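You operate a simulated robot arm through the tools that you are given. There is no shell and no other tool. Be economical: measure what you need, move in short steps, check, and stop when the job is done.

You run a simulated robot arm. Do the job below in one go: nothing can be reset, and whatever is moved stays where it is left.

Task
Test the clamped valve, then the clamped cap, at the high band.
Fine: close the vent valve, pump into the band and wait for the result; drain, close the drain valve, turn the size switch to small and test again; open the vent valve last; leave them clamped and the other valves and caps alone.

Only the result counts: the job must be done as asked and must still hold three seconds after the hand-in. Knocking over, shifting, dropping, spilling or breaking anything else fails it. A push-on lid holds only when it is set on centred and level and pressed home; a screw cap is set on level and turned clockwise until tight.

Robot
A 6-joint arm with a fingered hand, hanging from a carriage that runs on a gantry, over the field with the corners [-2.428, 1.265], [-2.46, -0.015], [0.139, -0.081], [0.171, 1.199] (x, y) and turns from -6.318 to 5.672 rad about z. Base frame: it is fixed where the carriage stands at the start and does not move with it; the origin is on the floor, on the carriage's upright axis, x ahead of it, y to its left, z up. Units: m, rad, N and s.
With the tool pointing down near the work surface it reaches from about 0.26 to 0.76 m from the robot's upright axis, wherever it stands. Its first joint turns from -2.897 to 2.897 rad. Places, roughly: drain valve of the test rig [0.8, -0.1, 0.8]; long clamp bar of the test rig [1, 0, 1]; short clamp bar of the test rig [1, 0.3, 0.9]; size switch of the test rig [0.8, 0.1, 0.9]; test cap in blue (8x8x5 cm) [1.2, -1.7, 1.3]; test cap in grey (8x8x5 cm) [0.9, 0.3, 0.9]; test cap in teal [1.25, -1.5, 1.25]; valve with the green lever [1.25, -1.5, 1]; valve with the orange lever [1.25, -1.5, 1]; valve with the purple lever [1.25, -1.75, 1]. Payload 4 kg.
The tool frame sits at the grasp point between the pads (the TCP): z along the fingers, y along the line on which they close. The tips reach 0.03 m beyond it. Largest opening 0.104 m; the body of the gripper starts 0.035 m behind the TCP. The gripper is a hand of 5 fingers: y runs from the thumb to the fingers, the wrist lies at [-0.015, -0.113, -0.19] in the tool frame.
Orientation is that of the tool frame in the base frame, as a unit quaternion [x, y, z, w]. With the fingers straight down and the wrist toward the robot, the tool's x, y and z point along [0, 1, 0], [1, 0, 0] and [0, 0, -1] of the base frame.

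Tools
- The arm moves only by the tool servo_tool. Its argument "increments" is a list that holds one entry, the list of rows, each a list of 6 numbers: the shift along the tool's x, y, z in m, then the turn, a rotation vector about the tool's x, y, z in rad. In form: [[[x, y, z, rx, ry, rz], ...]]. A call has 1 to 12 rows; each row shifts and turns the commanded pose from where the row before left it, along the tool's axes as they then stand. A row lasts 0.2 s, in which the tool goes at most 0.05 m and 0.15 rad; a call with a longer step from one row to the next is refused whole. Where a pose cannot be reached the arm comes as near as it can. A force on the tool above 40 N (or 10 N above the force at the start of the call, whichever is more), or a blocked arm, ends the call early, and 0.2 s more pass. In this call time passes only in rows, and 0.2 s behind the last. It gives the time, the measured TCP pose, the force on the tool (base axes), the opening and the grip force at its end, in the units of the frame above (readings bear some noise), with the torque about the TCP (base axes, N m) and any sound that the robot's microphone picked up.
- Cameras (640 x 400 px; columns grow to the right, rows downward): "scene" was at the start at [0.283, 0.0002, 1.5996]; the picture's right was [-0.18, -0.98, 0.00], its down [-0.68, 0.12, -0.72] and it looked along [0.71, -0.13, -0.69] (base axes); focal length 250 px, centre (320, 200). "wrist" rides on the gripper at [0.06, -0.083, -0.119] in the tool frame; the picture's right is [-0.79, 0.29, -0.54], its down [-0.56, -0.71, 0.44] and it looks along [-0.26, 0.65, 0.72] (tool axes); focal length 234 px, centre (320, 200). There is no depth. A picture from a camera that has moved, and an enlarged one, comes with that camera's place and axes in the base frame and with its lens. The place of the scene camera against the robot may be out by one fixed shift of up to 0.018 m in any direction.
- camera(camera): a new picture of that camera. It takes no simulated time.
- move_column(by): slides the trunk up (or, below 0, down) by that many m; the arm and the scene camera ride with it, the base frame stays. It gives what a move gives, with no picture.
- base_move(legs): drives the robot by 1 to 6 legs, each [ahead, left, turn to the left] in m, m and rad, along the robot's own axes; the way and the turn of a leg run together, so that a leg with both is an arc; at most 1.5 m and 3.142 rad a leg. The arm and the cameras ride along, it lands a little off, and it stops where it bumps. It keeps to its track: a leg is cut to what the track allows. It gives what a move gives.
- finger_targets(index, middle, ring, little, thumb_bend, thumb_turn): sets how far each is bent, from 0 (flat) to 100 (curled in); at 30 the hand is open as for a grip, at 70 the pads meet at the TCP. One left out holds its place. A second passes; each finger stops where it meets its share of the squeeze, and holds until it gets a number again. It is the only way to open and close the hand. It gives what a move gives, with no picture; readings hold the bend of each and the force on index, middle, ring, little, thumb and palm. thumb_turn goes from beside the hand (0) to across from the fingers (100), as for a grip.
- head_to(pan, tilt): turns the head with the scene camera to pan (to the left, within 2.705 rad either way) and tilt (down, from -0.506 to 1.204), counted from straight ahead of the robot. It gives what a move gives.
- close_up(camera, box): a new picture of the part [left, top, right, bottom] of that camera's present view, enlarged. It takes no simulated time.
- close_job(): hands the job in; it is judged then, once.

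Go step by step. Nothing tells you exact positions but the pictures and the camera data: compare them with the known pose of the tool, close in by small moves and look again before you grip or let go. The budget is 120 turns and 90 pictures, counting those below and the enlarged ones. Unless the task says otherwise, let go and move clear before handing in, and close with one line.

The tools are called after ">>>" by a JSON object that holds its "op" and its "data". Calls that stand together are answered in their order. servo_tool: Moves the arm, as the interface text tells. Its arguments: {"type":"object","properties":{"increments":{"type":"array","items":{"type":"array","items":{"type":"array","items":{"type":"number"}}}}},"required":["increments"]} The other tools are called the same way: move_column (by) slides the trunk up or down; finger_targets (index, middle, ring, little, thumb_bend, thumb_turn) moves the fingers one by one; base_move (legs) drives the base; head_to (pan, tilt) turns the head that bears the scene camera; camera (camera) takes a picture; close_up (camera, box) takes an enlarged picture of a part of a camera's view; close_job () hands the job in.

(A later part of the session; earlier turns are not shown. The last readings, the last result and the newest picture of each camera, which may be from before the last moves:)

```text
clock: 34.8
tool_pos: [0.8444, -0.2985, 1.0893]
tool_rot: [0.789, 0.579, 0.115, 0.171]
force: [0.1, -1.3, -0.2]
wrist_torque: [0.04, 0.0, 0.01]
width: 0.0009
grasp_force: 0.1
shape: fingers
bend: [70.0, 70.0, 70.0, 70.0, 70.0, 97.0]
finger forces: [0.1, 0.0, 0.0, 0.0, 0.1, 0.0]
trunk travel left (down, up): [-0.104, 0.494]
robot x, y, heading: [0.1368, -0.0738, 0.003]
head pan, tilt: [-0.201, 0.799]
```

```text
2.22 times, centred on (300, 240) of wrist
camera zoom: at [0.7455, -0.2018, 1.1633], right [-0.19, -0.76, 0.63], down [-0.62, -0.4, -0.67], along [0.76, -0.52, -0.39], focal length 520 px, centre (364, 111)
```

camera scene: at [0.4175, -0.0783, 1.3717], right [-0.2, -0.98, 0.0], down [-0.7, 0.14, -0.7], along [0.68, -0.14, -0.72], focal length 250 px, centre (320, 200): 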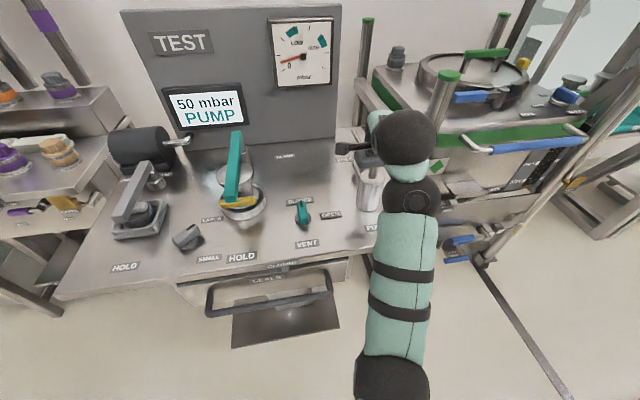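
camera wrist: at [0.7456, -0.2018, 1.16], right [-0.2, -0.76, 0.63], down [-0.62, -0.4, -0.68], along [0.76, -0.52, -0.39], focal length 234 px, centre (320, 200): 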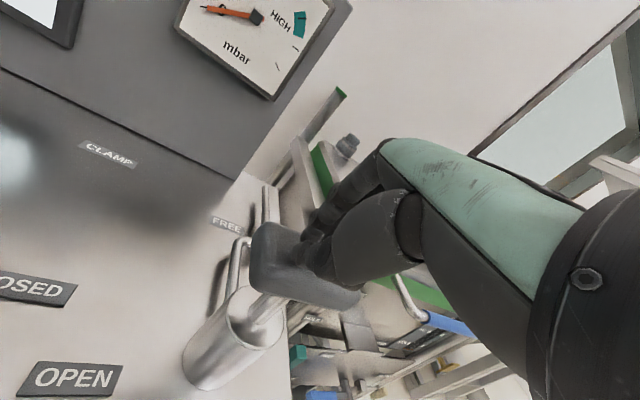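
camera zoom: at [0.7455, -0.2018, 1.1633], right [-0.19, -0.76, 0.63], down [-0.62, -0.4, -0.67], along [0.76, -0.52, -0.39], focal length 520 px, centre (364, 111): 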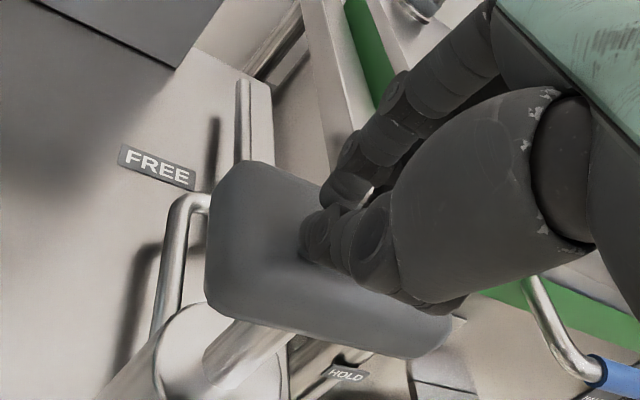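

It springs back and the pressure holds. I'll do two more full strokes.

>>> {"op": "move_column", "data": {"by": -0.06}}

>>> {"op": "move_column", "data": {"by": 0.06}}

>>> {"op": "move_column", "data": {"by": -0.06}}

>>> {"op": "move_column", "data": {"by": 0.06}}

>>> {"op": "close_up", "data": {"camera": "scene", "box": [160, 0, 480, 210]}}

```text
clock: 35.8
tool_pos: [0.8464, -0.2977, 1.0335]
tool_rot: [0.788, 0.578, 0.117, 0.173]
force: [-5.1, 1.4, 17.1]
wrist_torque: [0.13, -0.11, 0.08]
width: 0.0
grasp_force: 9.2
shape: fingers
bend: [68.0, 70.0, 70.0, 70.0, 73.0, 98.0]
finger forces: [0.0, 0.0, 0.1, 0.0, 19.0, 0.0]
trunk travel left (down, up): [-0.044, 0.554]
robot x, y, heading: [0.1392, -0.0758, 0.0]
head pan, tilt: [-0.201, 0.799]
```

```text
clock: 36.8
tool_pos: [0.8454, -0.2989, 1.0898]
tool_rot: [0.789, 0.579, 0.115, 0.171]
force: [-1.0, -0.4, 0.4]
wrist_torque: [-0.01, 0.0, -0.01]
width: 0.0008
grasp_force: 0.1
shape: fingers
bend: [70.0, 70.0, 70.0, 70.0, 70.0, 97.0]
finger forces: [0.1, 0.0, 0.0, 0.0, 0.0, 0.1]
trunk travel left (down, up): [-0.104, 0.494]
robot x, y, heading: [0.1348, -0.0777, 0.003]
head pan, tilt: [-0.201, 0.799]
```

```text
clock: 37.8
tool_pos: [0.8484, -0.2985, 1.0327]
tool_rot: [0.788, 0.578, 0.117, 0.174]
force: [-3.2, 0.9, 15.5]
wrist_torque: [0.12, -0.09, 0.05]
width: 0.0001
grasp_force: 8.6
shape: fingers
bend: [68.0, 70.0, 70.0, 70.0, 74.0, 98.0]
finger forces: [0.0, 0.1, 0.0, 0.1, 17.8, 0.0]
trunk travel left (down, up): [-0.044, 0.554]
robot x, y, heading: [0.1361, -0.0742, 0.001]
head pan, tilt: [-0.201, 0.799]
```

```text
clock: 38.8
tool_pos: [0.8465, -0.2977, 1.0896]
tool_rot: [0.788, 0.58, 0.116, 0.171]
force: [0.6, 0.1, -0.3]
wrist_torque: [0.01, 0.03, 0.02]
width: 0.0012
grasp_force: 0.0
shape: fingers
bend: [70.0, 70.0, 70.0, 70.0, 70.0, 97.0]
finger forces: [0.1, 0.0, 0.1, 0.0, 0.0, 0.1]
trunk travel left (down, up): [-0.104, 0.494]
robot x, y, heading: [0.1371, -0.0765, -0.001]
head pan, tilt: [-0.201, 0.799]
```

```text
1.90 times, centred on (320, 105) of scene
camera zoom: at [0.4171, -0.0781, 1.3965], right [-0.2, -0.98, 0.0], down [-0.7, 0.14, -0.7], along [0.68, -0.14, -0.72], focal length 475 px, centre (320, 381)
```

zoom: 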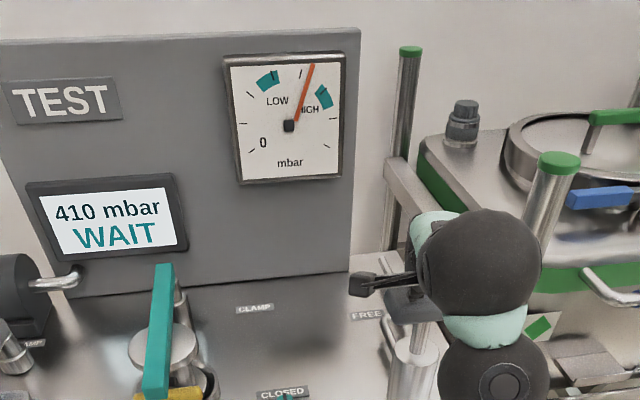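

410 mbar, still under the band. One shorter stroke should bring it to about 520.

>>> {"op": "move_column", "data": {"by": -0.049}}

>>> {"op": "move_column", "data": {"by": 0.06}}

>>> {"op": "close_up", "data": {"camera": "scene", "box": [160, 0, 480, 210]}}

```text
clock: 39.7
tool_pos: [0.8477, -0.2999, 1.0442]
tool_rot: [0.789, 0.578, 0.118, 0.174]
force: [-3.9, 0.9, 13.6]
wrist_torque: [0.15, -0.04, 0.02]
width: 0.0
grasp_force: 8.5
shape: fingers
bend: [68.0, 70.0, 70.0, 70.0, 73.0, 97.0]
finger forces: [0.0, 0.0, 0.1, 0.0, 15.4, 0.0]
trunk travel left (down, up): [-0.055, 0.543]
robot x, y, heading: [0.1371, -0.0776, 0.005]
head pan, tilt: [-0.201, 0.799]
```

```text
clock: 40.7
tool_pos: [0.8458, -0.2988, 1.1015]
tool_rot: [0.789, 0.579, 0.115, 0.172]
force: [0.5, 0.2, -0.5]
wrist_torque: [0.01, -0.01, -0.02]
width: 0.0013
grasp_force: 0.0
shape: fingers
bend: [70.0, 70.0, 70.0, 70.0, 70.0, 97.0]
finger forces: [0.0, 0.0, 0.0, 0.0, 0.0, 0.0]
trunk travel left (down, up): [-0.115, 0.483]
robot x, y, heading: [0.1363, -0.0772, -0.002]
head pan, tilt: [-0.201, 0.799]
```

```text
1.90 times, centred on (320, 105) of scene
camera zoom: at [0.417, -0.0781, 1.4075], right [-0.2, -0.98, 0.0], down [-0.7, 0.14, -0.7], along [0.68, -0.14, -0.72], focal length 475 px, centre (320, 381)
```

zoom: 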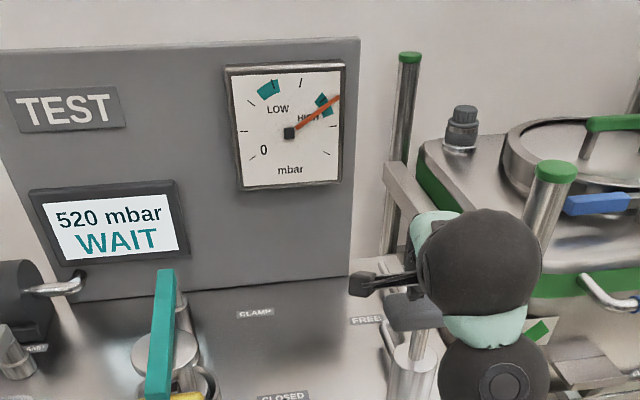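

520 mbar, inside the HIGH band. I'll lift clear and let time pass while watching the result.

>>> {"op": "move_column", "data": {"by": 0.1}}

>>> {"op": "servo_tool", "data": {"increments": [[[0, 0, 0, 0, 0, 0], [0, 0, 0, 0, 0, 0], [0, 0, 0, 0, 0, 0], [0, 0, 0, 0, 0, 0], [0, 0, 0, 0, 0, 0], [0, 0, 0, 0, 0, 0], [0, 0, 0, 0, 0, 0], [0, 0, 0, 0, 0, 0], [0, 0, 0, 0, 0, 0], [0, 0, 0, 0, 0, 0], [0, 0, 0, 0, 0, 0], [0, 0, 0, 0, 0, 0]]]}}

>>> {"op": "close_up", "data": {"camera": "scene", "box": [160, 30, 480, 240]}}

```text
clock: 42.0
tool_pos: [0.847, -0.2986, 1.2011]
tool_rot: [0.789, 0.578, 0.117, 0.172]
force: [0.1, 0.6, -0.6]
wrist_torque: [0.02, 0.02, 0.0]
width: 0.001
grasp_force: 0.1
shape: fingers
bend: [70.0, 70.0, 70.0, 70.0, 70.0, 97.0]
finger forces: [0.1, 0.0, 0.1, 0.0, 0.0, 0.0]
trunk travel left (down, up): [-0.215, 0.383]
robot x, y, heading: [0.1361, -0.0778, 0.006]
head pan, tilt: [-0.201, 0.799]
```

```text
clock: 44.6
tool_pos: [0.8451, -0.2982, 1.2013]
tool_rot: [0.789, 0.578, 0.117, 0.172]
force: [-0.7, 0.5, -0.2]
wrist_torque: [0.02, 0.02, 0.03]
width: 0.0011
grasp_force: 0.1
shape: fingers
bend: [70.0, 70.0, 70.0, 70.0, 70.0, 97.0]
finger forces: [0.1, 0.0, 0.0, 0.1, 0.0, 0.0]
trunk travel left (down, up): [-0.215, 0.383]
robot x, y, heading: [0.1367, -0.0736, -0.0]
head pan, tilt: [-0.201, 0.799]
```

```text
1.90 times, centred on (320, 135) of scene
camera zoom: at [0.4172, -0.0781, 1.5076], right [-0.2, -0.98, 0.0], down [-0.7, 0.14, -0.7], along [0.68, -0.14, -0.72], focal length 475 px, centre (320, 324)
```

zoom: 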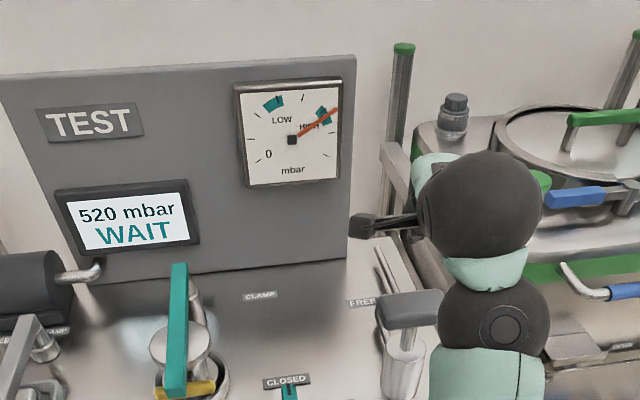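

Still WAIT at 520, holding. Meanwhile I'll drive back to get room for the drain valve on the front face and look at it.

>>> {"op": "base_move", "data": {"legs": [[-0.35, 0, 0]]}}

>>> {"op": "head_to", "data": {"pan": 0.1, "tilt": 0.7}}

>>> {"op": "camera", "data": {"camera": "scene"}}

>>> {"op": "camera", "data": {"camera": "wrist"}}

```text
clock: 46.9
tool_pos: [0.4988, -0.2884, 1.2017]
tool_rot: [0.788, 0.58, 0.117, 0.172]
force: [0.0, 0.0, 0.1]
wrist_torque: [0.01, -0.02, -0.01]
width: 0.0011
grasp_force: 0.0
shape: fingers
bend: [70.0, 70.0, 70.0, 70.0, 70.0, 97.0]
finger forces: [0.0, 0.1, 0.1, 0.1, 0.0, 0.1]
trunk travel left (down, up): [-0.215, 0.383]
robot x, y, heading: [-0.2109, -0.0674, 0.0]
head pan, tilt: [-0.201, 0.799]
```

```text
clock: 47.7
tool_pos: [0.4999, -0.2887, 1.2013]
tool_rot: [0.788, 0.58, 0.117, 0.171]
force: [-0.2, 0.3, -0.2]
wrist_torque: [0.01, -0.01, -0.02]
width: 0.0012
grasp_force: 0.0
shape: fingers
bend: [70.0, 70.0, 70.0, 70.0, 70.0, 97.0]
finger forces: [0.0, 0.1, 0.0, 0.1, 0.1, 0.1]
trunk travel left (down, up): [-0.215, 0.383]
robot x, y, heading: [-0.2103, -0.0694, 0.001]
head pan, tilt: [0.099, 0.7]
```

```text
51 pictures are left
camera scene: at [0.0755, -0.045, 1.5158], right [0.1, -0.99, 0.0], down [-0.64, -0.06, -0.76], along [0.76, 0.08, -0.64], focal length 250 px, centre (320, 200)
```

scene: 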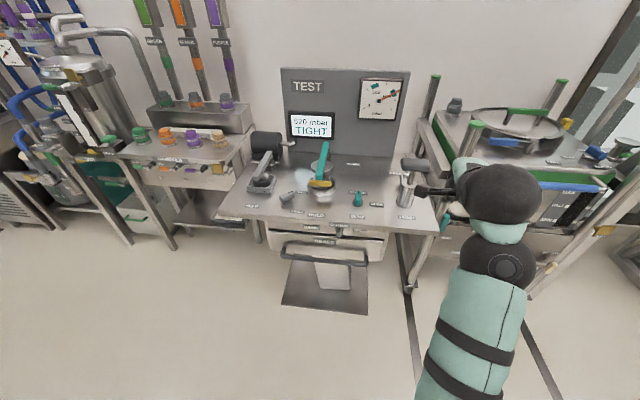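

```text
50 pictures are left
camera wrist: at [0.3988, -0.1923, 1.2755], right [-0.19, -0.76, 0.63], down [-0.62, -0.4, -0.68], along [0.76, -0.52, -0.39], focal length 234 px, centre (320, 200)
```

wrist: 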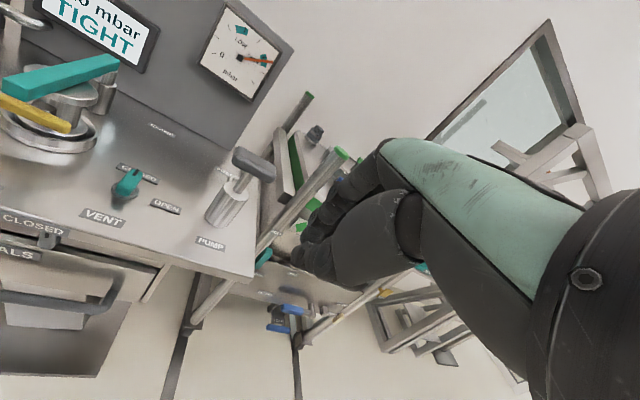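

First result is TIGHT. Now I'll look at the drain valve on the front.

>>> {"op": "close_up", "data": {"camera": "scene", "box": [290, 205, 390, 260]}}

>>> {"op": "close_up", "data": {"camera": "wrist", "box": [0, 190, 170, 300]}}

```text
6.40 times, centred on (340, 232) of scene
camera zoom: at [0.0755, -0.045, 1.5158], right [0.1, -0.99, 0.0], down [-0.64, -0.06, -0.76], along [0.76, 0.08, -0.64], focal length 1597 px, centre (192, -8)
```

zoom: 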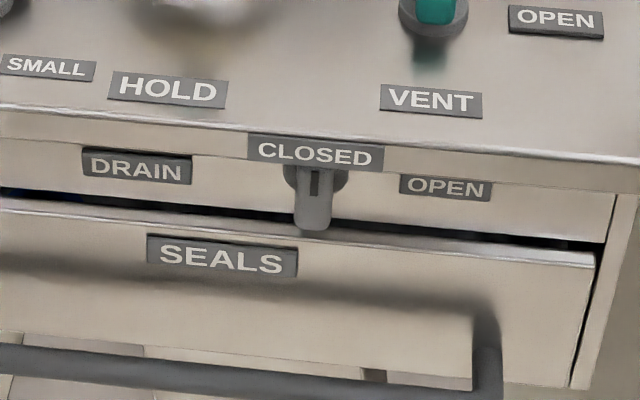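

```text
3.64 times, centred on (85, 245) of wrist
camera zoom: at [0.3988, -0.1923, 1.2755], right [-0.19, -0.76, 0.63], down [-0.62, -0.4, -0.68], along [0.76, -0.52, -0.39], focal length 852 px, centre (1174, 36)
```

zoom: 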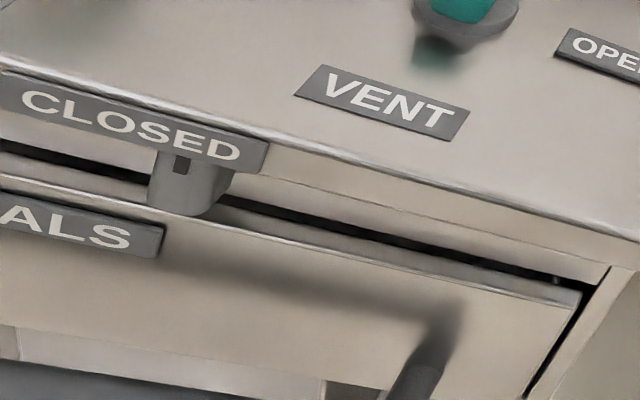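

The drain knob is a vertical bar near [0.72,-0.07,0.825], mark up at CLOSED. I'll straighten the hand's yaw, keep a tilt, use the index/thumb pinch, and move it left before driving in.

>>> {"op": "finger_targets", "data": {"middle": 100, "ring": 100, "little": 100}}

>>> {"op": "servo_tool", "data": {"increments": [[[0.03, 0, 0, 0.13, 0, 0], [0.03, 0, 0, 0.13, 0, 0], [0.03, 0, 0, 0.13, 0, 0], [0.03, 0, 0, 0, 0, -0.14], [0.03, 0, 0, 0, 0, -0.145], [0.04, 0, 0, 0, 0, 0], [0.04, 0, 0, 0, 0, 0], [0.04, 0, 0, -0.12, 0, 0], [0, 0, 0, -0.12, 0, 0], [0, 0, 0, -0.12, 0, 0], [0, 0, 0, -0.12, 0, 0]]]}}

>>> {"op": "base_move", "data": {"legs": [[0.22, 0, 0]]}}

>>> {"op": "move_column", "data": {"by": -0.15}}

>>> {"op": "camera", "data": {"camera": "wrist"}}

>>> {"op": "camera", "data": {"camera": "scene"}}

```text
clock: 48.7
tool_pos: [0.4996, -0.2897, 1.2023]
tool_rot: [0.788, 0.58, 0.116, 0.172]
force: [-0.5, -0.5, 1.3]
wrist_torque: [-0.01, 0.05, 0.04]
width: 0.0011
grasp_force: 0.1
shape: fingers
bend: [70.0, 100.0, 100.0, 100.0, 70.0, 97.0]
finger forces: [0.0, 0.0, 0.0, 0.0, 0.1, 0.1]
trunk travel left (down, up): [-0.215, 0.383]
robot x, y, heading: [-0.2099, -0.0707, 0.004]
head pan, tilt: [0.099, 0.7]
```

```text
clock: 51.1
tool_pos: [0.4896, -0.0466, 1.1561]
tool_rot: [0.689, 0.695, 0.143, 0.149]
force: [-0.4, 0.2, -0.6]
wrist_torque: [0.0, -0.06, 0.01]
width: 0.001
grasp_force: 0.1
shape: fingers
bend: [70.0, 100.0, 100.0, 100.0, 70.0, 97.0]
finger forces: [0.1, 0.1, 0.1, 0.0, 0.1, 0.0]
out of reach, approached as far as the arm can: row 8, 9, 10, 11
trunk travel left (down, up): [-0.215, 0.383]
robot x, y, heading: [-0.2068, -0.0702, -0.003]
head pan, tilt: [0.099, 0.7]
```

```text
clock: 52.8
tool_pos: [0.7092, -0.0452, 1.1568]
tool_rot: [0.689, 0.695, 0.144, 0.148]
force: [0.7, -0.2, 0.1]
wrist_torque: [0.01, -0.04, -0.01]
width: 0.001
grasp_force: 0.0
shape: fingers
bend: [70.0, 100.0, 100.0, 100.0, 70.0, 97.0]
finger forces: [0.0, 0.1, 0.1, 0.1, 0.1, 0.0]
trunk travel left (down, up): [-0.215, 0.383]
robot x, y, heading: [0.0094, -0.0694, 0.004]
head pan, tilt: [0.099, 0.7]
```

```text
clock: 54.5
tool_pos: [0.7096, -0.045, 1.0076]
tool_rot: [0.688, 0.696, 0.142, 0.149]
force: [-0.8, -0.2, 0.3]
wrist_torque: [-0.01, -0.03, -0.01]
width: 0.0011
grasp_force: 0.0
shape: fingers
bend: [70.0, 100.0, 100.0, 100.0, 70.0, 97.0]
finger forces: [0.0, 0.0, 0.0, 0.0, 0.1, 0.0]
trunk travel left (down, up): [-0.065, 0.533]
robot x, y, heading: [0.0094, -0.0691, 0.005]
head pan, tilt: [0.099, 0.7]
```

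```text
47 pictures are left
camera wrist: at [0.5846, 0.0157, 1.0816], right [0.05, -0.78, 0.62], down [-0.47, -0.57, -0.68], along [0.88, -0.25, -0.39], focal length 234 px, centre (320, 200)
```

wrist: 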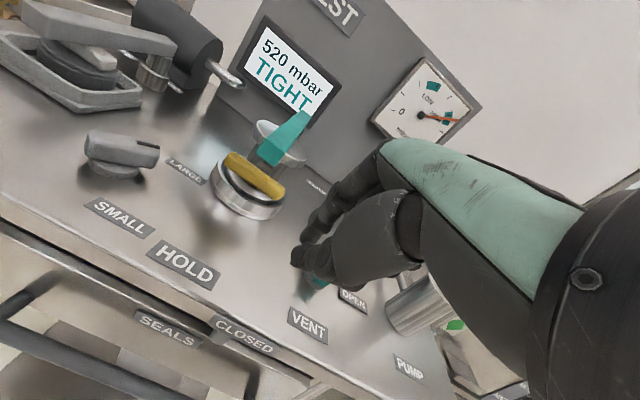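

```text
46 pictures are left
camera scene: at [0.2957, -0.043, 1.3659], right [0.11, -0.99, 0.0], down [-0.64, -0.07, -0.77], along [0.76, 0.08, -0.64], focal length 250 px, centre (320, 200)
```

scene: 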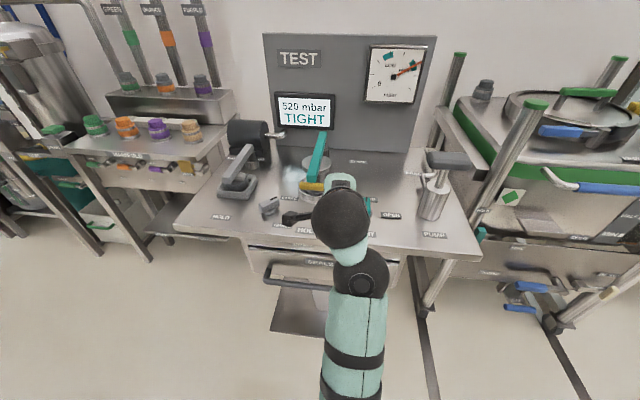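

The CLOSED label of the drain projects to about [0.718,-0.06,0.855]. I'll place the fingertip to the left of and in front of the drain knob.

>>> {"op": "servo_tool", "data": {"increments": [[[0.0125, -0.0337, -0.0149, 0, 0, 0], [0.0125, -0.0337, -0.0149, 0, 0, 0]]]}}

>>> {"op": "base_move", "data": {"legs": [[0.045, 0, 0]]}}

>>> {"op": "move_column", "data": {"by": -0.06}}

>>> {"op": "servo_tool", "data": {"increments": [[[0, -0.0161, 0.0366, 0, 0, 0]]]}}

>>> {"op": "camera", "data": {"camera": "wrist"}}

```text
clock: 55.1
tool_pos: [0.6339, -0.0202, 1.0069]
tool_rot: [0.689, 0.695, 0.142, 0.149]
force: [-0.2, 0.4, -0.4]
wrist_torque: [-0.01, -0.04, -0.01]
width: 0.0011
grasp_force: 0.0
shape: fingers
bend: [70.0, 100.0, 100.0, 100.0, 70.0, 97.0]
finger forces: [0.1, 0.0, 0.0, 0.0, 0.0, 0.0]
trunk travel left (down, up): [-0.065, 0.533]
robot x, y, heading: [0.0101, -0.0658, 0.006]
head pan, tilt: [0.099, 0.7]
```

```text
clock: 56.0
tool_pos: [0.6835, -0.0202, 1.0066]
tool_rot: [0.688, 0.695, 0.143, 0.149]
force: [0.9, 0.3, -0.6]
wrist_torque: [-0.04, 0.07, 0.01]
width: 0.0012
grasp_force: 0.0
shape: fingers
bend: [70.0, 100.0, 100.0, 100.0, 70.0, 97.0]
finger forces: [0.0, 0.0, 0.0, 0.0, 0.1, 0.0]
trunk travel left (down, up): [-0.065, 0.533]
robot x, y, heading: [0.0565, -0.0674, -0.001]
head pan, tilt: [0.099, 0.7]
```

```text
clock: 57.0
tool_pos: [0.6819, -0.0213, 0.9466]
tool_rot: [0.688, 0.695, 0.144, 0.148]
force: [-0.3, -0.3, 0.1]
wrist_torque: [-0.01, 0.02, 0.04]
width: 0.0011
grasp_force: 0.1
shape: fingers
bend: [70.0, 100.0, 100.0, 100.0, 70.0, 97.0]
finger forces: [0.1, 0.1, 0.0, 0.0, 0.0, 0.0]
trunk travel left (down, up): [-0.005, 0.593]
robot x, y, heading: [0.0589, -0.0658, 0.004]
head pan, tilt: [0.099, 0.7]
```

```text
clock: 57.5
tool_pos: [0.6803, -0.0238, 0.9073]
tool_rot: [0.688, 0.696, 0.142, 0.148]
force: [-1.0, -1.0, 0.1]
wrist_torque: [0.0, -0.03, -0.04]
width: 0.001
grasp_force: 0.1
shape: fingers
bend: [70.0, 100.0, 100.0, 100.0, 70.0, 97.0]
finger forces: [0.0, 0.0, 0.0, 0.0, 0.0, 0.1]
trunk travel left (down, up): [-0.005, 0.593]
robot x, y, heading: [0.0524, -0.0701, 0.002]
head pan, tilt: [0.099, 0.7]
```

```text
45 pictures are left
camera wrist: at [0.5553, 0.0363, 0.9826], right [0.05, -0.78, 0.62], down [-0.47, -0.57, -0.68], along [0.88, -0.25, -0.39], focal length 234 px, centre (320, 200)
```

wrist: 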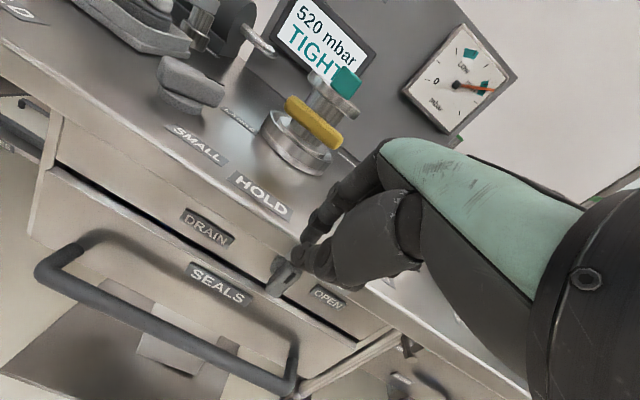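

>>> {"op": "close_up", "data": {"camera": "wrist", "box": [180, 190, 380, 320]}}

```text
3.08 times, centred on (280, 255) of wrist
camera zoom: at [0.5553, 0.0363, 0.9826], right [0.05, -0.78, 0.62], down [-0.47, -0.57, -0.68], along [0.88, -0.25, -0.39], focal length 720 px, centre (443, 31)
```

zoom: 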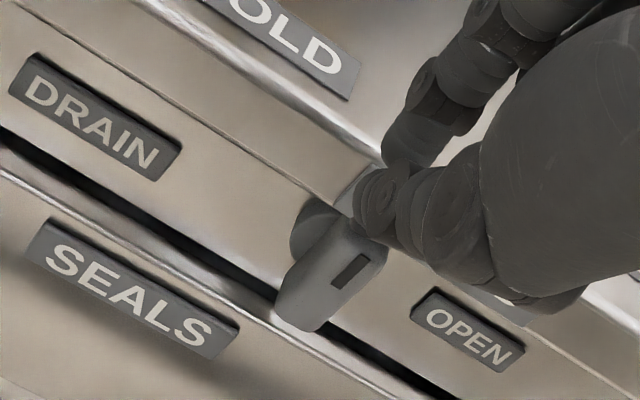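

Triangulating more carefully, the front face is recessed (x≈0.79) and the drain knob sits near [0.765,-0.063,0.762] under the table lip. I'll back the hand off, drive closer, and tilt the fingers nearly level to reach under the lip.

>>> {"op": "servo_tool", "data": {"increments": [[[0, -0.0366, -0.0161, 0, 0, 0], [0, -0.0366, -0.0161, 0, 0, 0], [0, -0.0366, -0.0161, 0, 0, 0], [0, -0.0366, -0.0161, 0, 0, 0]]]}}

>>> {"op": "base_move", "data": {"legs": [[0.07, 0.0, 0]]}}

>>> {"op": "servo_tool", "data": {"increments": [[[0, 0, 0, -0.14, 0, 0], [0, 0, 0, -0.14, 0, 0], [0, 0, 0, -0.14, 0, 0], [0, 0, 0, -0.14, 0, 0], [0, 0, 0, -0.14, 0, 0]]]}}

>>> {"op": "camera", "data": {"camera": "wrist"}}

```text
clock: 58.5
tool_pos: [0.5194, -0.0232, 0.908]
tool_rot: [0.689, 0.695, 0.142, 0.148]
force: [-0.1, -0.1, 0.3]
wrist_torque: [0.0, 0.03, -0.01]
width: 0.0011
grasp_force: 0.1
shape: fingers
bend: [70.0, 100.0, 100.0, 100.0, 70.0, 97.0]
finger forces: [0.0, 0.0, 0.0, 0.0, 0.0, 0.0]
trunk travel left (down, up): [-0.005, 0.593]
robot x, y, heading: [0.0565, -0.0668, 0.012]
head pan, tilt: [0.099, 0.7]
```

```text
clock: 59.5
tool_pos: [0.592, -0.0243, 0.9096]
tool_rot: [0.688, 0.696, 0.143, 0.148]
force: [0.0, -0.3, 0.3]
wrist_torque: [0.01, -0.01, 0.04]
width: 0.0011
grasp_force: 0.2
shape: fingers
bend: [70.0, 100.0, 100.0, 100.0, 70.0, 97.0]
finger forces: [0.0, 0.0, 0.0, 0.0, 0.0, 0.0]
trunk travel left (down, up): [-0.005, 0.593]
robot x, y, heading: [0.1282, -0.0662, -0.001]
head pan, tilt: [0.099, 0.7]
```

```text
clock: 60.7
tool_pos: [0.6276, -0.0234, 0.9705]
tool_rot: [0.632, 0.643, 0.306, 0.305]
force: [0.7, 0.2, 0.0]
wrist_torque: [0.0, 0.01, -0.01]
width: 0.001
grasp_force: 0.0
shape: fingers
bend: [70.0, 100.0, 100.0, 100.0, 70.0, 97.0]
finger forces: [0.1, 0.0, 0.1, 0.0, 0.0, 0.0]
out of reach, approached as far as the arm can: row 1, 2, 3, 4, 5
trunk travel left (down, up): [-0.005, 0.593]
robot x, y, heading: [0.1294, -0.066, 0.003]
head pan, tilt: [0.099, 0.7]
```

```text
43 pictures are left
camera wrist: at [0.4806, 0.0352, 0.9789], right [-0.23, -0.79, 0.57], down [-0.09, -0.56, -0.82], along [0.97, -0.24, 0.06], focal length 234 px, centre (320, 200)
```

wrist: 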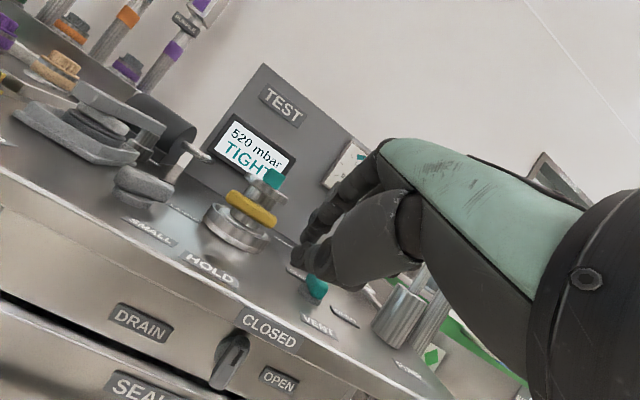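

The label is at [0.723,-0.062,0.848] and the knob at [0.775,-0.062,0.766]. I'll lower the hand here, then tilt it closer to level.

>>> {"op": "servo_tool", "data": {"increments": [[[0, -0.0312, 0.025, 0, 0, 0], [0, -0.0312, 0.025, 0, 0, 0], [0, -0.0312, 0.025, 0, 0, 0], [0, -0.0312, 0.025, 0, 0, 0], [0, 0, 0, -0.14, 0, 0], [0, 0, 0, -0.14, 0, 0], [0, 0, 0, -0.14, 0, 0]]]}}

>>> {"op": "camera", "data": {"camera": "wrist"}}

```text
clock: 62.3
tool_pos: [0.6282, -0.0106, 0.9912]
tool_rot: [0.599, 0.66, 0.337, 0.303]
force: [-0.2, 0.3, 0.2]
wrist_torque: [0.01, -0.03, 0.04]
width: 0.0011
grasp_force: 0.1
shape: fingers
bend: [70.0, 100.0, 100.0, 100.0, 70.0, 97.0]
finger forces: [0.0, 0.0, 0.0, 0.0, 0.0, 0.1]
out of reach, approached as far as the arm can: row 1, 2, 3, 4, 5, 6, 7
trunk travel left (down, up): [-0.005, 0.593]
robot x, y, heading: [0.1253, -0.0696, 0.006]
head pan, tilt: [0.099, 0.7]
```

```text
42 pictures are left
camera wrist: at [0.4774, 0.0361, 0.9941], right [-0.19, -0.81, 0.55], down [-0.01, -0.56, -0.83], along [0.98, -0.16, 0.1], focal length 234 px, centre (320, 200)
```

wrist: 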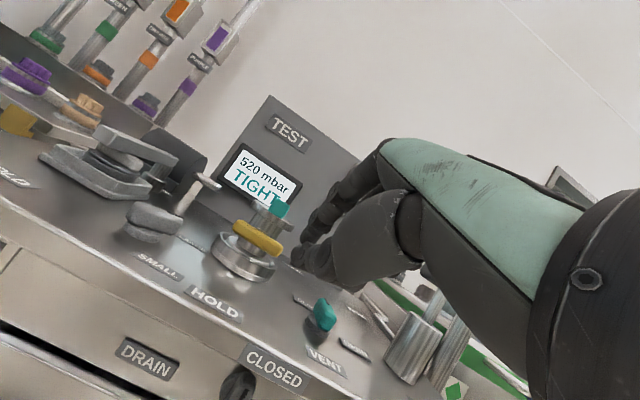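

The arm didn't get there; it's likely folded too tightly this close. I'll back the carriage off and extend the arm instead.

>>> {"op": "base_move", "data": {"legs": [[-0.12, 0, 0]]}}

>>> {"op": "servo_tool", "data": {"increments": [[[0, 0.01, 0.03, 0, 0, 0], [0, 0.01, 0.03, 0, 0, 0], [0, 0.01, 0.03, 0, 0, 0]]]}}

```text
clock: 63.5
tool_pos: [0.5044, -0.0098, 0.9911]
tool_rot: [0.599, 0.66, 0.337, 0.304]
force: [0.1, 0.7, 0.6]
wrist_torque: [0.01, -0.04, 0.01]
width: 0.0011
grasp_force: 0.1
shape: fingers
bend: [70.0, 100.0, 100.0, 100.0, 70.0, 97.0]
finger forces: [0.0, 0.0, 0.0, 0.0, 0.0, 0.0]
trunk travel left (down, up): [-0.005, 0.593]
robot x, y, heading: [0.0071, -0.0665, 0.005]
head pan, tilt: [0.099, 0.7]
```

```text
clock: 64.3
tool_pos: [0.5288, 0.0077, 1.0122]
tool_rot: [0.599, 0.661, 0.336, 0.302]
force: [0.1, 0.5, -0.2]
wrist_torque: [0.0, -0.03, 0.0]
width: 0.0011
grasp_force: 0.1
shape: fingers
bend: [70.0, 100.0, 100.0, 100.0, 70.0, 97.0]
finger forces: [0.1, 0.0, 0.0, 0.1, 0.0, 0.0]
out of reach, approached as far as the arm can: row 1, 2, 3
trunk travel left (down, up): [-0.005, 0.593]
robot x, y, heading: [0.0023, -0.0625, 0.007]
head pan, tilt: [0.099, 0.7]
```

The wrist is at its pitch limit this way round. I'll bring the tool back to vertical and roll it 180° (thumb away from robot), so the wrist sits above the fingers when they point level at the drain.

>>> {"op": "servo_tool", "data": {"increments": [[[0, 0, 0, 0.15, 0, 0], [0, 0, 0, 0.15, 0, 0], [0, 0, 0, 0.15, 0, 0], [0, 0, 0, 0.15, 0, 0], [0, 0, 0, 0.15, 0, 0], [0, 0, 0, 0.15, 0, 0]]]}}

>>> {"op": "servo_tool", "data": {"increments": [[[0, 0, 0, 0, 0, 0.15], [0, 0, 0, 0, 0, 0.15], [0, 0, 0, 0, 0, 0.15], [0, 0, 0, 0, 0, 0.15], [0, 0, 0, 0, 0, 0.15], [0, 0, 0, 0, 0, 0.15], [0, 0, 0, 0, 0, 0.15], [0, 0, 0, 0, 0, 0.15], [0, 0, 0, 0, 0, 0.15], [0, 0, 0, 0, 0, 0.15]]]}}

```text
clock: 65.7
tool_pos: [0.6157, 0.018, 0.9513]
tool_rot: [0.67, 0.742, 0.017, 0.013]
force: [0.4, 0.0, -0.7]
wrist_torque: [-0.02, 0.0, -0.02]
width: 0.0011
grasp_force: 0.2
shape: fingers
bend: [70.0, 100.0, 100.0, 100.0, 70.0, 97.0]
finger forces: [0.1, 0.0, 0.0, 0.0, 0.0, 0.0]
out of reach, approached as far as the arm can: row 1, 4, 5, 6
trunk travel left (down, up): [-0.005, 0.593]
robot x, y, heading: [0.0049, -0.0686, 0.006]
head pan, tilt: [0.099, 0.7]
```

```text
clock: 67.9
tool_pos: [0.6682, -0.0385, 0.9089]
tool_rot: [0.993, 0.026, 0.036, -0.107]
force: [0.3, -0.3, 0.7]
wrist_torque: [-0.01, 0.02, -0.03]
width: 0.0012
grasp_force: 0.0
shape: fingers
bend: [70.0, 100.0, 100.0, 100.0, 70.0, 97.0]
finger forces: [0.1, 0.2, 0.0, 0.1, 0.0, 0.0]
out of reach, approached as far as the arm can: row 1, 2, 3, 4, 5, 6, 7, 8, 9, 10
trunk travel left (down, up): [-0.005, 0.593]
robot x, y, heading: [0.0048, -0.067, 0.01]
head pan, tilt: [0.099, 0.7]
```

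>>> {"op": "servo_tool", "data": {"increments": [[[-0.05, 0, 0, 0, 0, 0], [-0.05, 0, 0, 0, 0, 0], [-0.05, 0, 0, 0, 0, 0], [-0.05, 0, 0, 0, 0, 0], [0, 0, 0, 0, 0, 0.15], [0, 0, 0, 0, 0, 0.15], [0, 0, 0, 0, 0, 0.15], [0, 0, 0, 0, 0, 0.15]]]}}

>>> {"op": "camera", "data": {"camera": "scene"}}

```text
clock: 69.7
tool_pos: [0.6715, -0.0468, 0.9696]
tool_rot: [0.983, -0.113, 0.059, -0.134]
force: [-0.1, 0.3, -0.6]
wrist_torque: [-0.01, -0.02, -0.02]
width: 0.0012
grasp_force: 0.1
shape: fingers
bend: [70.0, 100.0, 100.0, 100.0, 70.0, 97.0]
finger forces: [0.0, 0.0, 0.0, 0.0, 0.0, 0.0]
out of reach, approached as far as the arm can: row 1, 2, 3, 4, 5, 6, 7, 8
trunk travel left (down, up): [-0.005, 0.593]
robot x, y, heading: [0.0025, -0.0675, 0.013]
head pan, tilt: [0.099, 0.7]
```

```text
41 pictures are left
camera scene: at [0.2907, -0.0428, 1.3058], right [0.11, -0.99, 0.0], down [-0.64, -0.07, -0.76], along [0.76, 0.08, -0.64], focal length 250 px, centre (320, 200)
```

scene: 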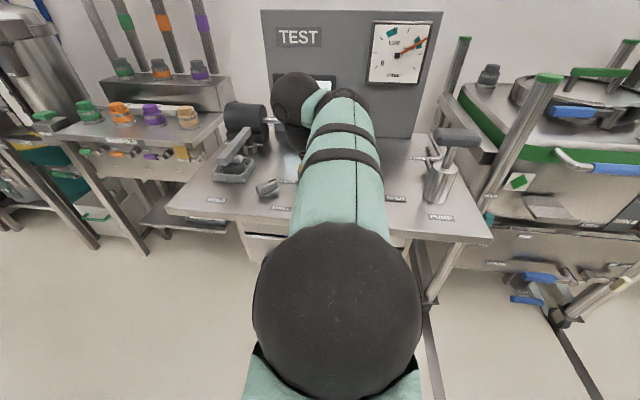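

The roll hit a joint limit in this direction, so I'll unwind and roll the other way.

>>> {"op": "servo_tool", "data": {"increments": [[[0, 0, 0, 0, 0, -0.15], [0, 0, 0, 0, 0, -0.15], [0, 0, 0, 0, 0, -0.15], [0, 0, 0, 0, 0, -0.15], [0, 0, 0, 0, 0, -0.15], [0, 0, 0, 0, 0, -0.15], [0, 0, 0, 0, 0, -0.15], [0, 0, 0, 0, 0, -0.15], [0, 0, 0, 0, 0, -0.15], [0, 0, 0, 0, 0, -0.15], [0, 0, 0, 0, 0, -0.15], [0, 0, 0, 0, 0, -0.15]]]}}

```text
clock: 72.3
tool_pos: [0.7356, -0.0112, 0.9809]
tool_rot: [0.782, 0.606, 0.133, -0.056]
force: [-0.9, -1.3, 0.7]
wrist_torque: [-0.03, 0.02, -0.01]
width: 0.0011
grasp_force: 0.0
shape: fingers
bend: [70.0, 100.0, 100.0, 100.0, 70.0, 97.0]
finger forces: [0.0, 0.0, 0.0, 0.1, 0.0, 0.0]
out of reach, approached as far as the arm can: row 2, 3, 4, 5, 6, 7, 8, 9, 11
trunk travel left (down, up): [-0.005, 0.593]
robot x, y, heading: [0.0047, -0.0665, 0.006]
head pan, tilt: [0.099, 0.7]
```

>>> {"op": "base_move", "data": {"legs": [[-0.3, 0, 0]]}}

>>> {"op": "servo_tool", "data": {"increments": [[[-0.011, -0.045, -0.007, 0, 0, 0], [-0.011, -0.045, -0.007, 0, 0, 0], [-0.011, -0.045, -0.007, 0, 0, 0], [-0.011, -0.045, -0.007, 0, 0, 0]]]}}

```text
clock: 74.4
tool_pos: [0.4339, -0.021, 0.9797]
tool_rot: [0.788, 0.599, 0.133, -0.055]
force: [0.2, 0.9, 0.3]
wrist_torque: [-0.01, 0.0, -0.04]
width: 0.0012
grasp_force: 0.1
shape: fingers
bend: [70.0, 100.0, 100.0, 100.0, 70.0, 97.0]
finger forces: [0.0, 0.0, 0.0, 0.0, 0.1, 0.0]
trunk travel left (down, up): [-0.005, 0.593]
robot x, y, heading: [-0.2984, -0.0666, -0.003]
head pan, tilt: [0.099, 0.7]
```

```text
clock: 75.4
tool_pos: [0.4287, -0.0116, 0.9619]
tool_rot: [0.789, 0.598, 0.134, -0.055]
force: [-0.5, 0.6, 1.0]
wrist_torque: [0.01, -0.01, 0.02]
width: 0.0013
grasp_force: 0.1
shape: fingers
bend: [70.0, 100.0, 100.0, 100.0, 70.0, 97.0]
finger forces: [0.0, 0.0, 0.1, 0.0, 0.0, 0.0]
out of reach, approached as far as the arm can: row 1, 2, 3, 4
trunk travel left (down, up): [-0.005, 0.593]
robot x, y, heading: [-0.2965, -0.0627, -0.006]
head pan, tilt: [0.099, 0.7]
```

I'll straighten the tool to vertical and raise it a bit to free the arm.

>>> {"op": "servo_tool", "data": {"increments": [[[0.011, 0.003, -0.038, 0.036, -0.138, 0], [0.005, 0.002, -0.038, 0.036, -0.138, 0], [0, 0, -0.03, 0, 0, 0], [0, 0, -0.03, 0, 0, 0]]]}}

>>> {"op": "camera", "data": {"camera": "scene"}}

```text
clock: 76.4
tool_pos: [0.4237, -0.012, 1.1012]
tool_rot: [0.796, 0.605, 0.002, -0.001]
force: [0.7, 0.8, 0.3]
wrist_torque: [0.04, -0.01, 0.0]
width: 0.0012
grasp_force: 0.0
shape: fingers
bend: [70.0, 100.0, 100.0, 100.0, 70.0, 97.0]
finger forces: [0.0, 0.0, 0.0, 0.0, 0.1, 0.0]
trunk travel left (down, up): [-0.005, 0.593]
robot x, y, heading: [-0.2968, -0.0662, -0.006]
head pan, tilt: [0.099, 0.7]
```

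```text
40 pictures are left
camera scene: at [-0.0115, -0.046, 1.3058], right [0.09, -1.0, 0.0], down [-0.64, -0.06, -0.77], along [0.76, 0.07, -0.64], focal length 250 px, centre (320, 200)
```

scene: 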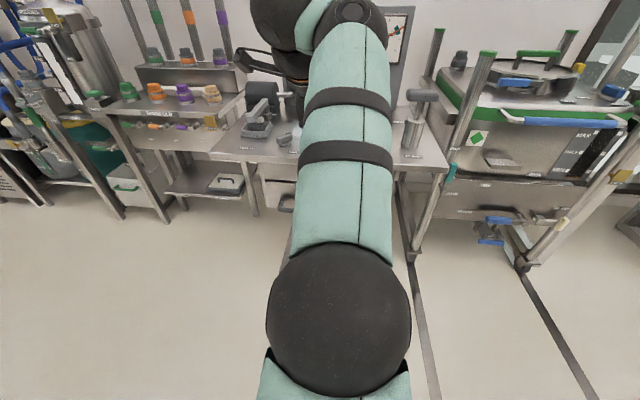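

The tool is vertical and free again. I'll pull it in and roll the other way.

>>> {"op": "servo_tool", "data": {"increments": [[[-0.012, -0.043, 0, 0, 0, 0], [-0.012, -0.043, 0, 0, 0, 0], [-0.012, -0.043, 0, 0, 0, 0], [-0.012, -0.043, 0, 0, 0, 0], [0, 0, 0, 0, 0, -0.15], [0, 0, 0, 0, 0, -0.15], [0, 0, 0, 0, 0, -0.15], [0, 0, 0, 0, 0, -0.15], [0, 0, 0, 0, 0, -0.15], [0, 0, 0, 0, 0, -0.15], [0, 0, 0, 0, 0, -0.15]]]}}

>>> {"op": "servo_tool", "data": {"increments": [[[0, 0, 0, 0, 0, -0.15], [0, 0, 0, 0, 0, -0.15], [0, 0, 0, 0, 0, -0.15], [0, 0, 0, 0, 0, -0.15], [0, 0, 0, 0, 0, -0.15], [0, 0, 0, 0, 0, -0.15], [0, 0, 0, 0, 0, -0.15]]]}}

```text
clock: 78.8
tool_pos: [0.3701, 0.0078, 1.117]
tool_rot: [0.411, 0.912, 0.018, 0.013]
force: [-0.2, 0.4, 1.2]
wrist_torque: [0.02, -0.01, -0.03]
width: 0.0011
grasp_force: 0.1
shape: fingers
bend: [70.0, 100.0, 100.0, 100.0, 70.0, 97.0]
finger forces: [0.0, 0.0, 0.0, 0.0, 0.0, 0.0]
out of reach, approached as far as the arm can: row 1, 2, 3, 4, 5, 10, 11
trunk travel left (down, up): [-0.005, 0.593]
robot x, y, heading: [-0.2967, -0.0679, -0.01]
head pan, tilt: [0.099, 0.7]
```

```text
clock: 80.4
tool_pos: [0.3883, 0.0009, 1.0944]
tool_rot: [0.208, 0.967, 0.062, 0.136]
force: [0.0, -0.9, 0.1]
wrist_torque: [-0.01, 0.01, -0.02]
width: 0.0013
grasp_force: 0.1
shape: fingers
bend: [70.0, 100.0, 100.0, 100.0, 70.0, 97.0]
finger forces: [0.1, 0.1, 0.1, 0.0, 0.1, 0.0]
out of reach, approached as far as the arm can: row 1, 2, 3, 4, 5, 6, 7
trunk travel left (down, up): [-0.005, 0.593]
robot x, y, heading: [-0.2962, -0.0679, -0.009]
head pan, tilt: [0.099, 0.7]
```

The roll is limited both ways, so the flipped grasp isn't available. By my estimate, a straight index finger at about 50° tilt can reach under the lip. I'll restore the normal orientation and straighten the index.

>>> {"op": "servo_tool", "data": {"increments": [[[0, 0, 0, 0.037, 0.014, 0.142], [0, 0, 0, 0.037, 0.014, 0.142], [0, 0, 0, 0.037, 0.014, 0.142], [0, 0, 0, 0.037, 0.014, 0.142], [0, 0, 0, 0.037, 0.014, 0.142], [0, 0, 0, 0.037, 0.014, 0.142], [0, 0, 0, 0.037, 0.014, 0.142], [0, 0, 0, 0.037, 0.014, 0.142]]]}}

>>> {"op": "finger_targets", "data": {"index": 0, "thumb_bend": 100}}

>>> {"op": "camera", "data": {"camera": "wrist"}}

```text
clock: 82.2
tool_pos: [0.4111, -0.0007, 1.1043]
tool_rot: [0.709, 0.705, 0.001, -0.001]
force: [-0.9, -0.6, -0.4]
wrist_torque: [-0.04, 0.06, 0.02]
width: 0.0012
grasp_force: 0.1
shape: fingers
bend: [70.0, 100.0, 100.0, 100.0, 70.0, 97.0]
finger forces: [0.0, 0.0, 0.0, 0.0, 0.0, 0.1]
out of reach, approached as far as the arm can: row 1, 2, 3
trunk travel left (down, up): [-0.005, 0.593]
robot x, y, heading: [-0.296, -0.0684, -0.01]
head pan, tilt: [0.099, 0.7]
```

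```text
clock: 83.2
tool_pos: [0.4109, 0.0001, 1.1039]
tool_rot: [0.708, 0.707, 0.001, -0.001]
force: [-0.5, 0.0, 0.5]
wrist_torque: [0.01, -0.01, 0.0]
width: 0.0454
grasp_force: 0.0
shape: fingers
bend: [0.0, 100.0, 100.0, 100.0, 100.0, 97.0]
finger forces: [0.0, 0.1, 0.1, 0.0, 0.0, 0.1]
trunk travel left (down, up): [-0.005, 0.593]
robot x, y, heading: [-0.3001, -0.067, -0.011]
head pan, tilt: [0.099, 0.7]
```

```text
39 pictures are left
camera wrist: at [0.3275, 0.0599, 1.223], right [0.29, -0.79, 0.54], down [-0.71, -0.56, -0.44], along [0.65, -0.25, -0.72], focal length 234 px, centre (320, 200)
```

wrist: 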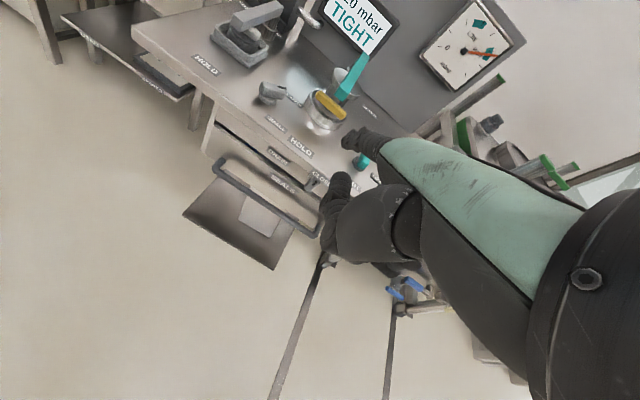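

>>> {"op": "head_to", "data": {"pan": 0.1, "tilt": 0.5}}

>>> {"op": "close_up", "data": {"camera": "scene", "box": [200, 0, 440, 160]}}

>>> {"op": "close_up", "data": {"camera": "wrist", "box": [280, 90, 460, 270]}}

```text
clock: 83.9
tool_pos: [0.4106, -0.0003, 1.1038]
tool_rot: [0.707, 0.707, 0.001, -0.001]
force: [0.2, -0.2, 0.4]
wrist_torque: [0.01, 0.0, 0.02]
width: 0.0458
grasp_force: 0.1
shape: fingers
bend: [0.0, 100.0, 100.0, 100.0, 100.0, 97.0]
finger forces: [0.0, 0.1, 0.0, 0.1, 0.0, 0.0]
trunk travel left (down, up): [-0.005, 0.593]
robot x, y, heading: [-0.2999, -0.0673, -0.014]
head pan, tilt: [0.099, 0.499]
```

```text
2.50 times, centred on (320, 80) of scene
camera zoom: at [-0.0057, -0.0455, 1.3235], right [0.09, -1.0, 0.0], down [-0.48, -0.04, -0.88], along [0.87, 0.08, -0.48], focal length 624 px, centre (320, 500)
```

zoom: 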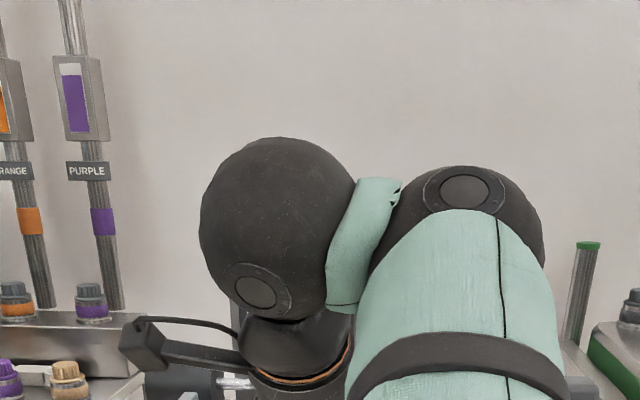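

```text
2.22 times, centred on (370, 180) of wrist
camera zoom: at [0.3275, 0.06, 1.223], right [0.29, -0.79, 0.54], down [-0.71, -0.56, -0.44], along [0.65, -0.25, -0.72], focal length 520 px, centre (209, 244)
```

zoom: 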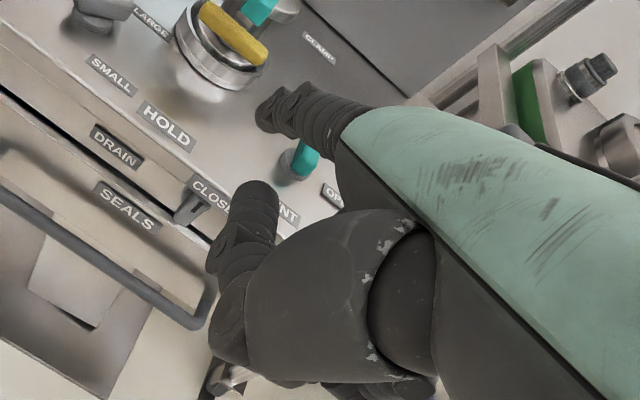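

The straight index points about 31° further outward than the tool axis, which suits reaching under the lip. I'll lower and tilt the hand here in free space first.

>>> {"op": "servo_tool", "data": {"increments": [[[-0.01, -0.035, 0.033, 0, 0, 0], [-0.01, -0.035, 0.033, 0, 0, 0], [-0.01, -0.035, 0.033, 0, 0, 0], [-0.01, -0.035, 0.033, 0, 0, 0], [-0.01, -0.035, 0.033, 0, 0, 0], [0, -0.035, 0.033, 0, 0, 0], [0, 0, 0, -0.13, 0, 0], [0, 0, 0, -0.13, 0, 0], [0, 0, 0, -0.13, 0, 0], [0, 0, 0, -0.13, 0, 0]]]}}

```text
clock: 86.1
tool_pos: [0.4253, -0.0268, 0.9375]
tool_rot: [0.682, 0.697, 0.16, 0.152]
force: [0.5, -2.3, -0.7]
wrist_torque: [0.1, -0.07, 0.08]
width: 0.0458
grasp_force: 0.1
shape: fingers
bend: [0.0, 100.0, 100.0, 100.0, 100.0, 97.0]
finger forces: [0.1, 0.0, 0.0, 0.1, 0.0, 0.1]
out of reach, approached as far as the arm can: row 1, 2, 3, 4, 5, 6, 9
trunk travel left (down, up): [-0.005, 0.593]
robot x, y, heading: [-0.2992, -0.0637, -0.007]
head pan, tilt: [0.099, 0.499]
```

>>> {"op": "servo_tool", "data": {"increments": [[[0, -0.036, -0.017, 0, 0, 0], [0, -0.036, -0.017, 0, 0, 0], [0, -0.036, -0.017, 0, 0, 0], [0, -0.036, -0.017, 0, 0, 0], [0, -0.0195, 0.036, 0, 0, 0], [0, -0.0195, 0.036, 0, 0, 0], [0, -0.0195, 0.036, 0, 0, 0], [0, 0, 0, -0.1, 0, 0]]]}}

```text
clock: 87.9
tool_pos: [0.324, -0.0378, 0.7652]
tool_rot: [0.677, 0.685, 0.197, 0.185]
force: [-0.6, 0.3, 0.2]
wrist_torque: [0.03, -0.01, -0.04]
width: 0.0454
grasp_force: 0.0
shape: fingers
bend: [0.0, 100.0, 100.0, 100.0, 100.0, 97.0]
finger forces: [0.1, 0.0, 0.0, 0.1, 0.0, 0.1]
out of reach, approached as far as the arm can: row 2, 3, 4, 5
trunk travel left (down, up): [-0.005, 0.593]
robot x, y, heading: [-0.2989, -0.0661, -0.007]
head pan, tilt: [0.099, 0.499]
```

That worked: the hand is low with the index forward. I'll drive toward the rig and look.

>>> {"op": "base_move", "data": {"legs": [[0.25, 0, 0]]}}

>>> {"op": "servo_tool", "data": {"increments": [[[0, -0.02, 0.034, 0, 0, 0]]]}}

>>> {"op": "camera", "data": {"camera": "wrist"}}

```text
clock: 89.7
tool_pos: [0.5654, -0.0417, 0.7667]
tool_rot: [0.677, 0.684, 0.197, 0.186]
force: [-0.6, -0.7, 0.0]
wrist_torque: [0.02, 0.0, 0.0]
width: 0.0455
grasp_force: 0.2
shape: fingers
bend: [0.0, 100.0, 100.0, 100.0, 100.0, 97.0]
finger forces: [0.1, 0.0, 0.0, 0.0, 0.0, 0.0]
trunk travel left (down, up): [-0.005, 0.593]
robot x, y, heading: [-0.0577, -0.0657, -0.012]
head pan, tilt: [0.099, 0.499]
```

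```text
clock: 90.1
tool_pos: [0.5652, -0.0426, 0.7263]
tool_rot: [0.677, 0.684, 0.198, 0.186]
force: [-0.1, 1.4, -0.5]
wrist_torque: [0.0, 0.02, -0.01]
width: 0.0454
grasp_force: 0.1
shape: fingers
bend: [0.0, 100.0, 100.0, 100.0, 100.0, 97.0]
finger forces: [0.0, 0.0, 0.1, 0.1, 0.0, 0.0]
trunk travel left (down, up): [-0.005, 0.593]
robot x, y, heading: [-0.0596, -0.0671, -0.011]
head pan, tilt: [0.099, 0.499]
```

```text
36 pictures are left
camera wrist: at [0.4304, 0.0152, 0.7859], right [-0.03, -0.8, 0.6], down [-0.37, -0.55, -0.75], along [0.93, -0.24, -0.28], focal length 234 px, centre (320, 200)
```

wrist: 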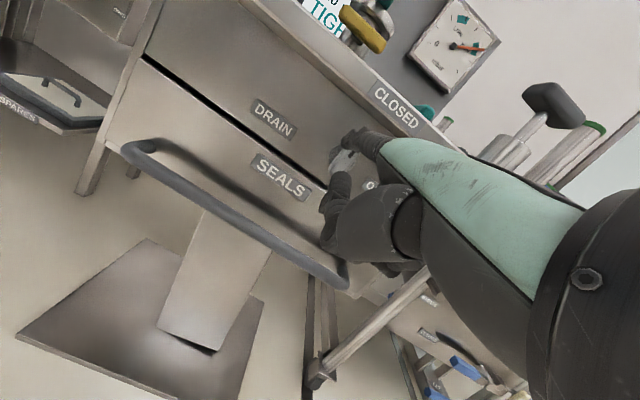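

>>> {"op": "close_up", "data": {"camera": "wrist", "box": [240, 70, 440, 220]}}

```text
2.67 times, centred on (340, 145) of wrist
camera zoom: at [0.4304, 0.0152, 0.7859], right [-0.03, -0.8, 0.6], down [-0.37, -0.55, -0.75], along [0.93, -0.24, -0.28], focal length 624 px, centre (267, 347)
```

zoom: 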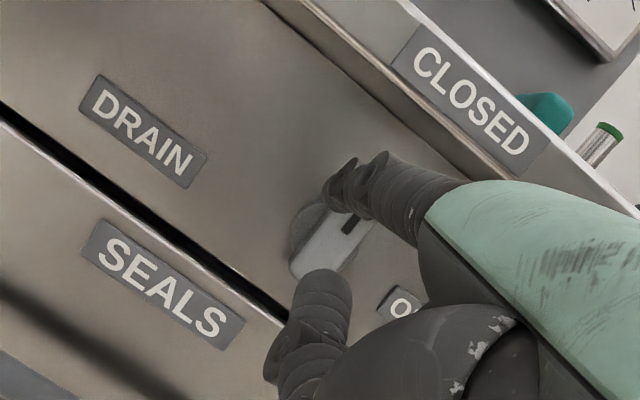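

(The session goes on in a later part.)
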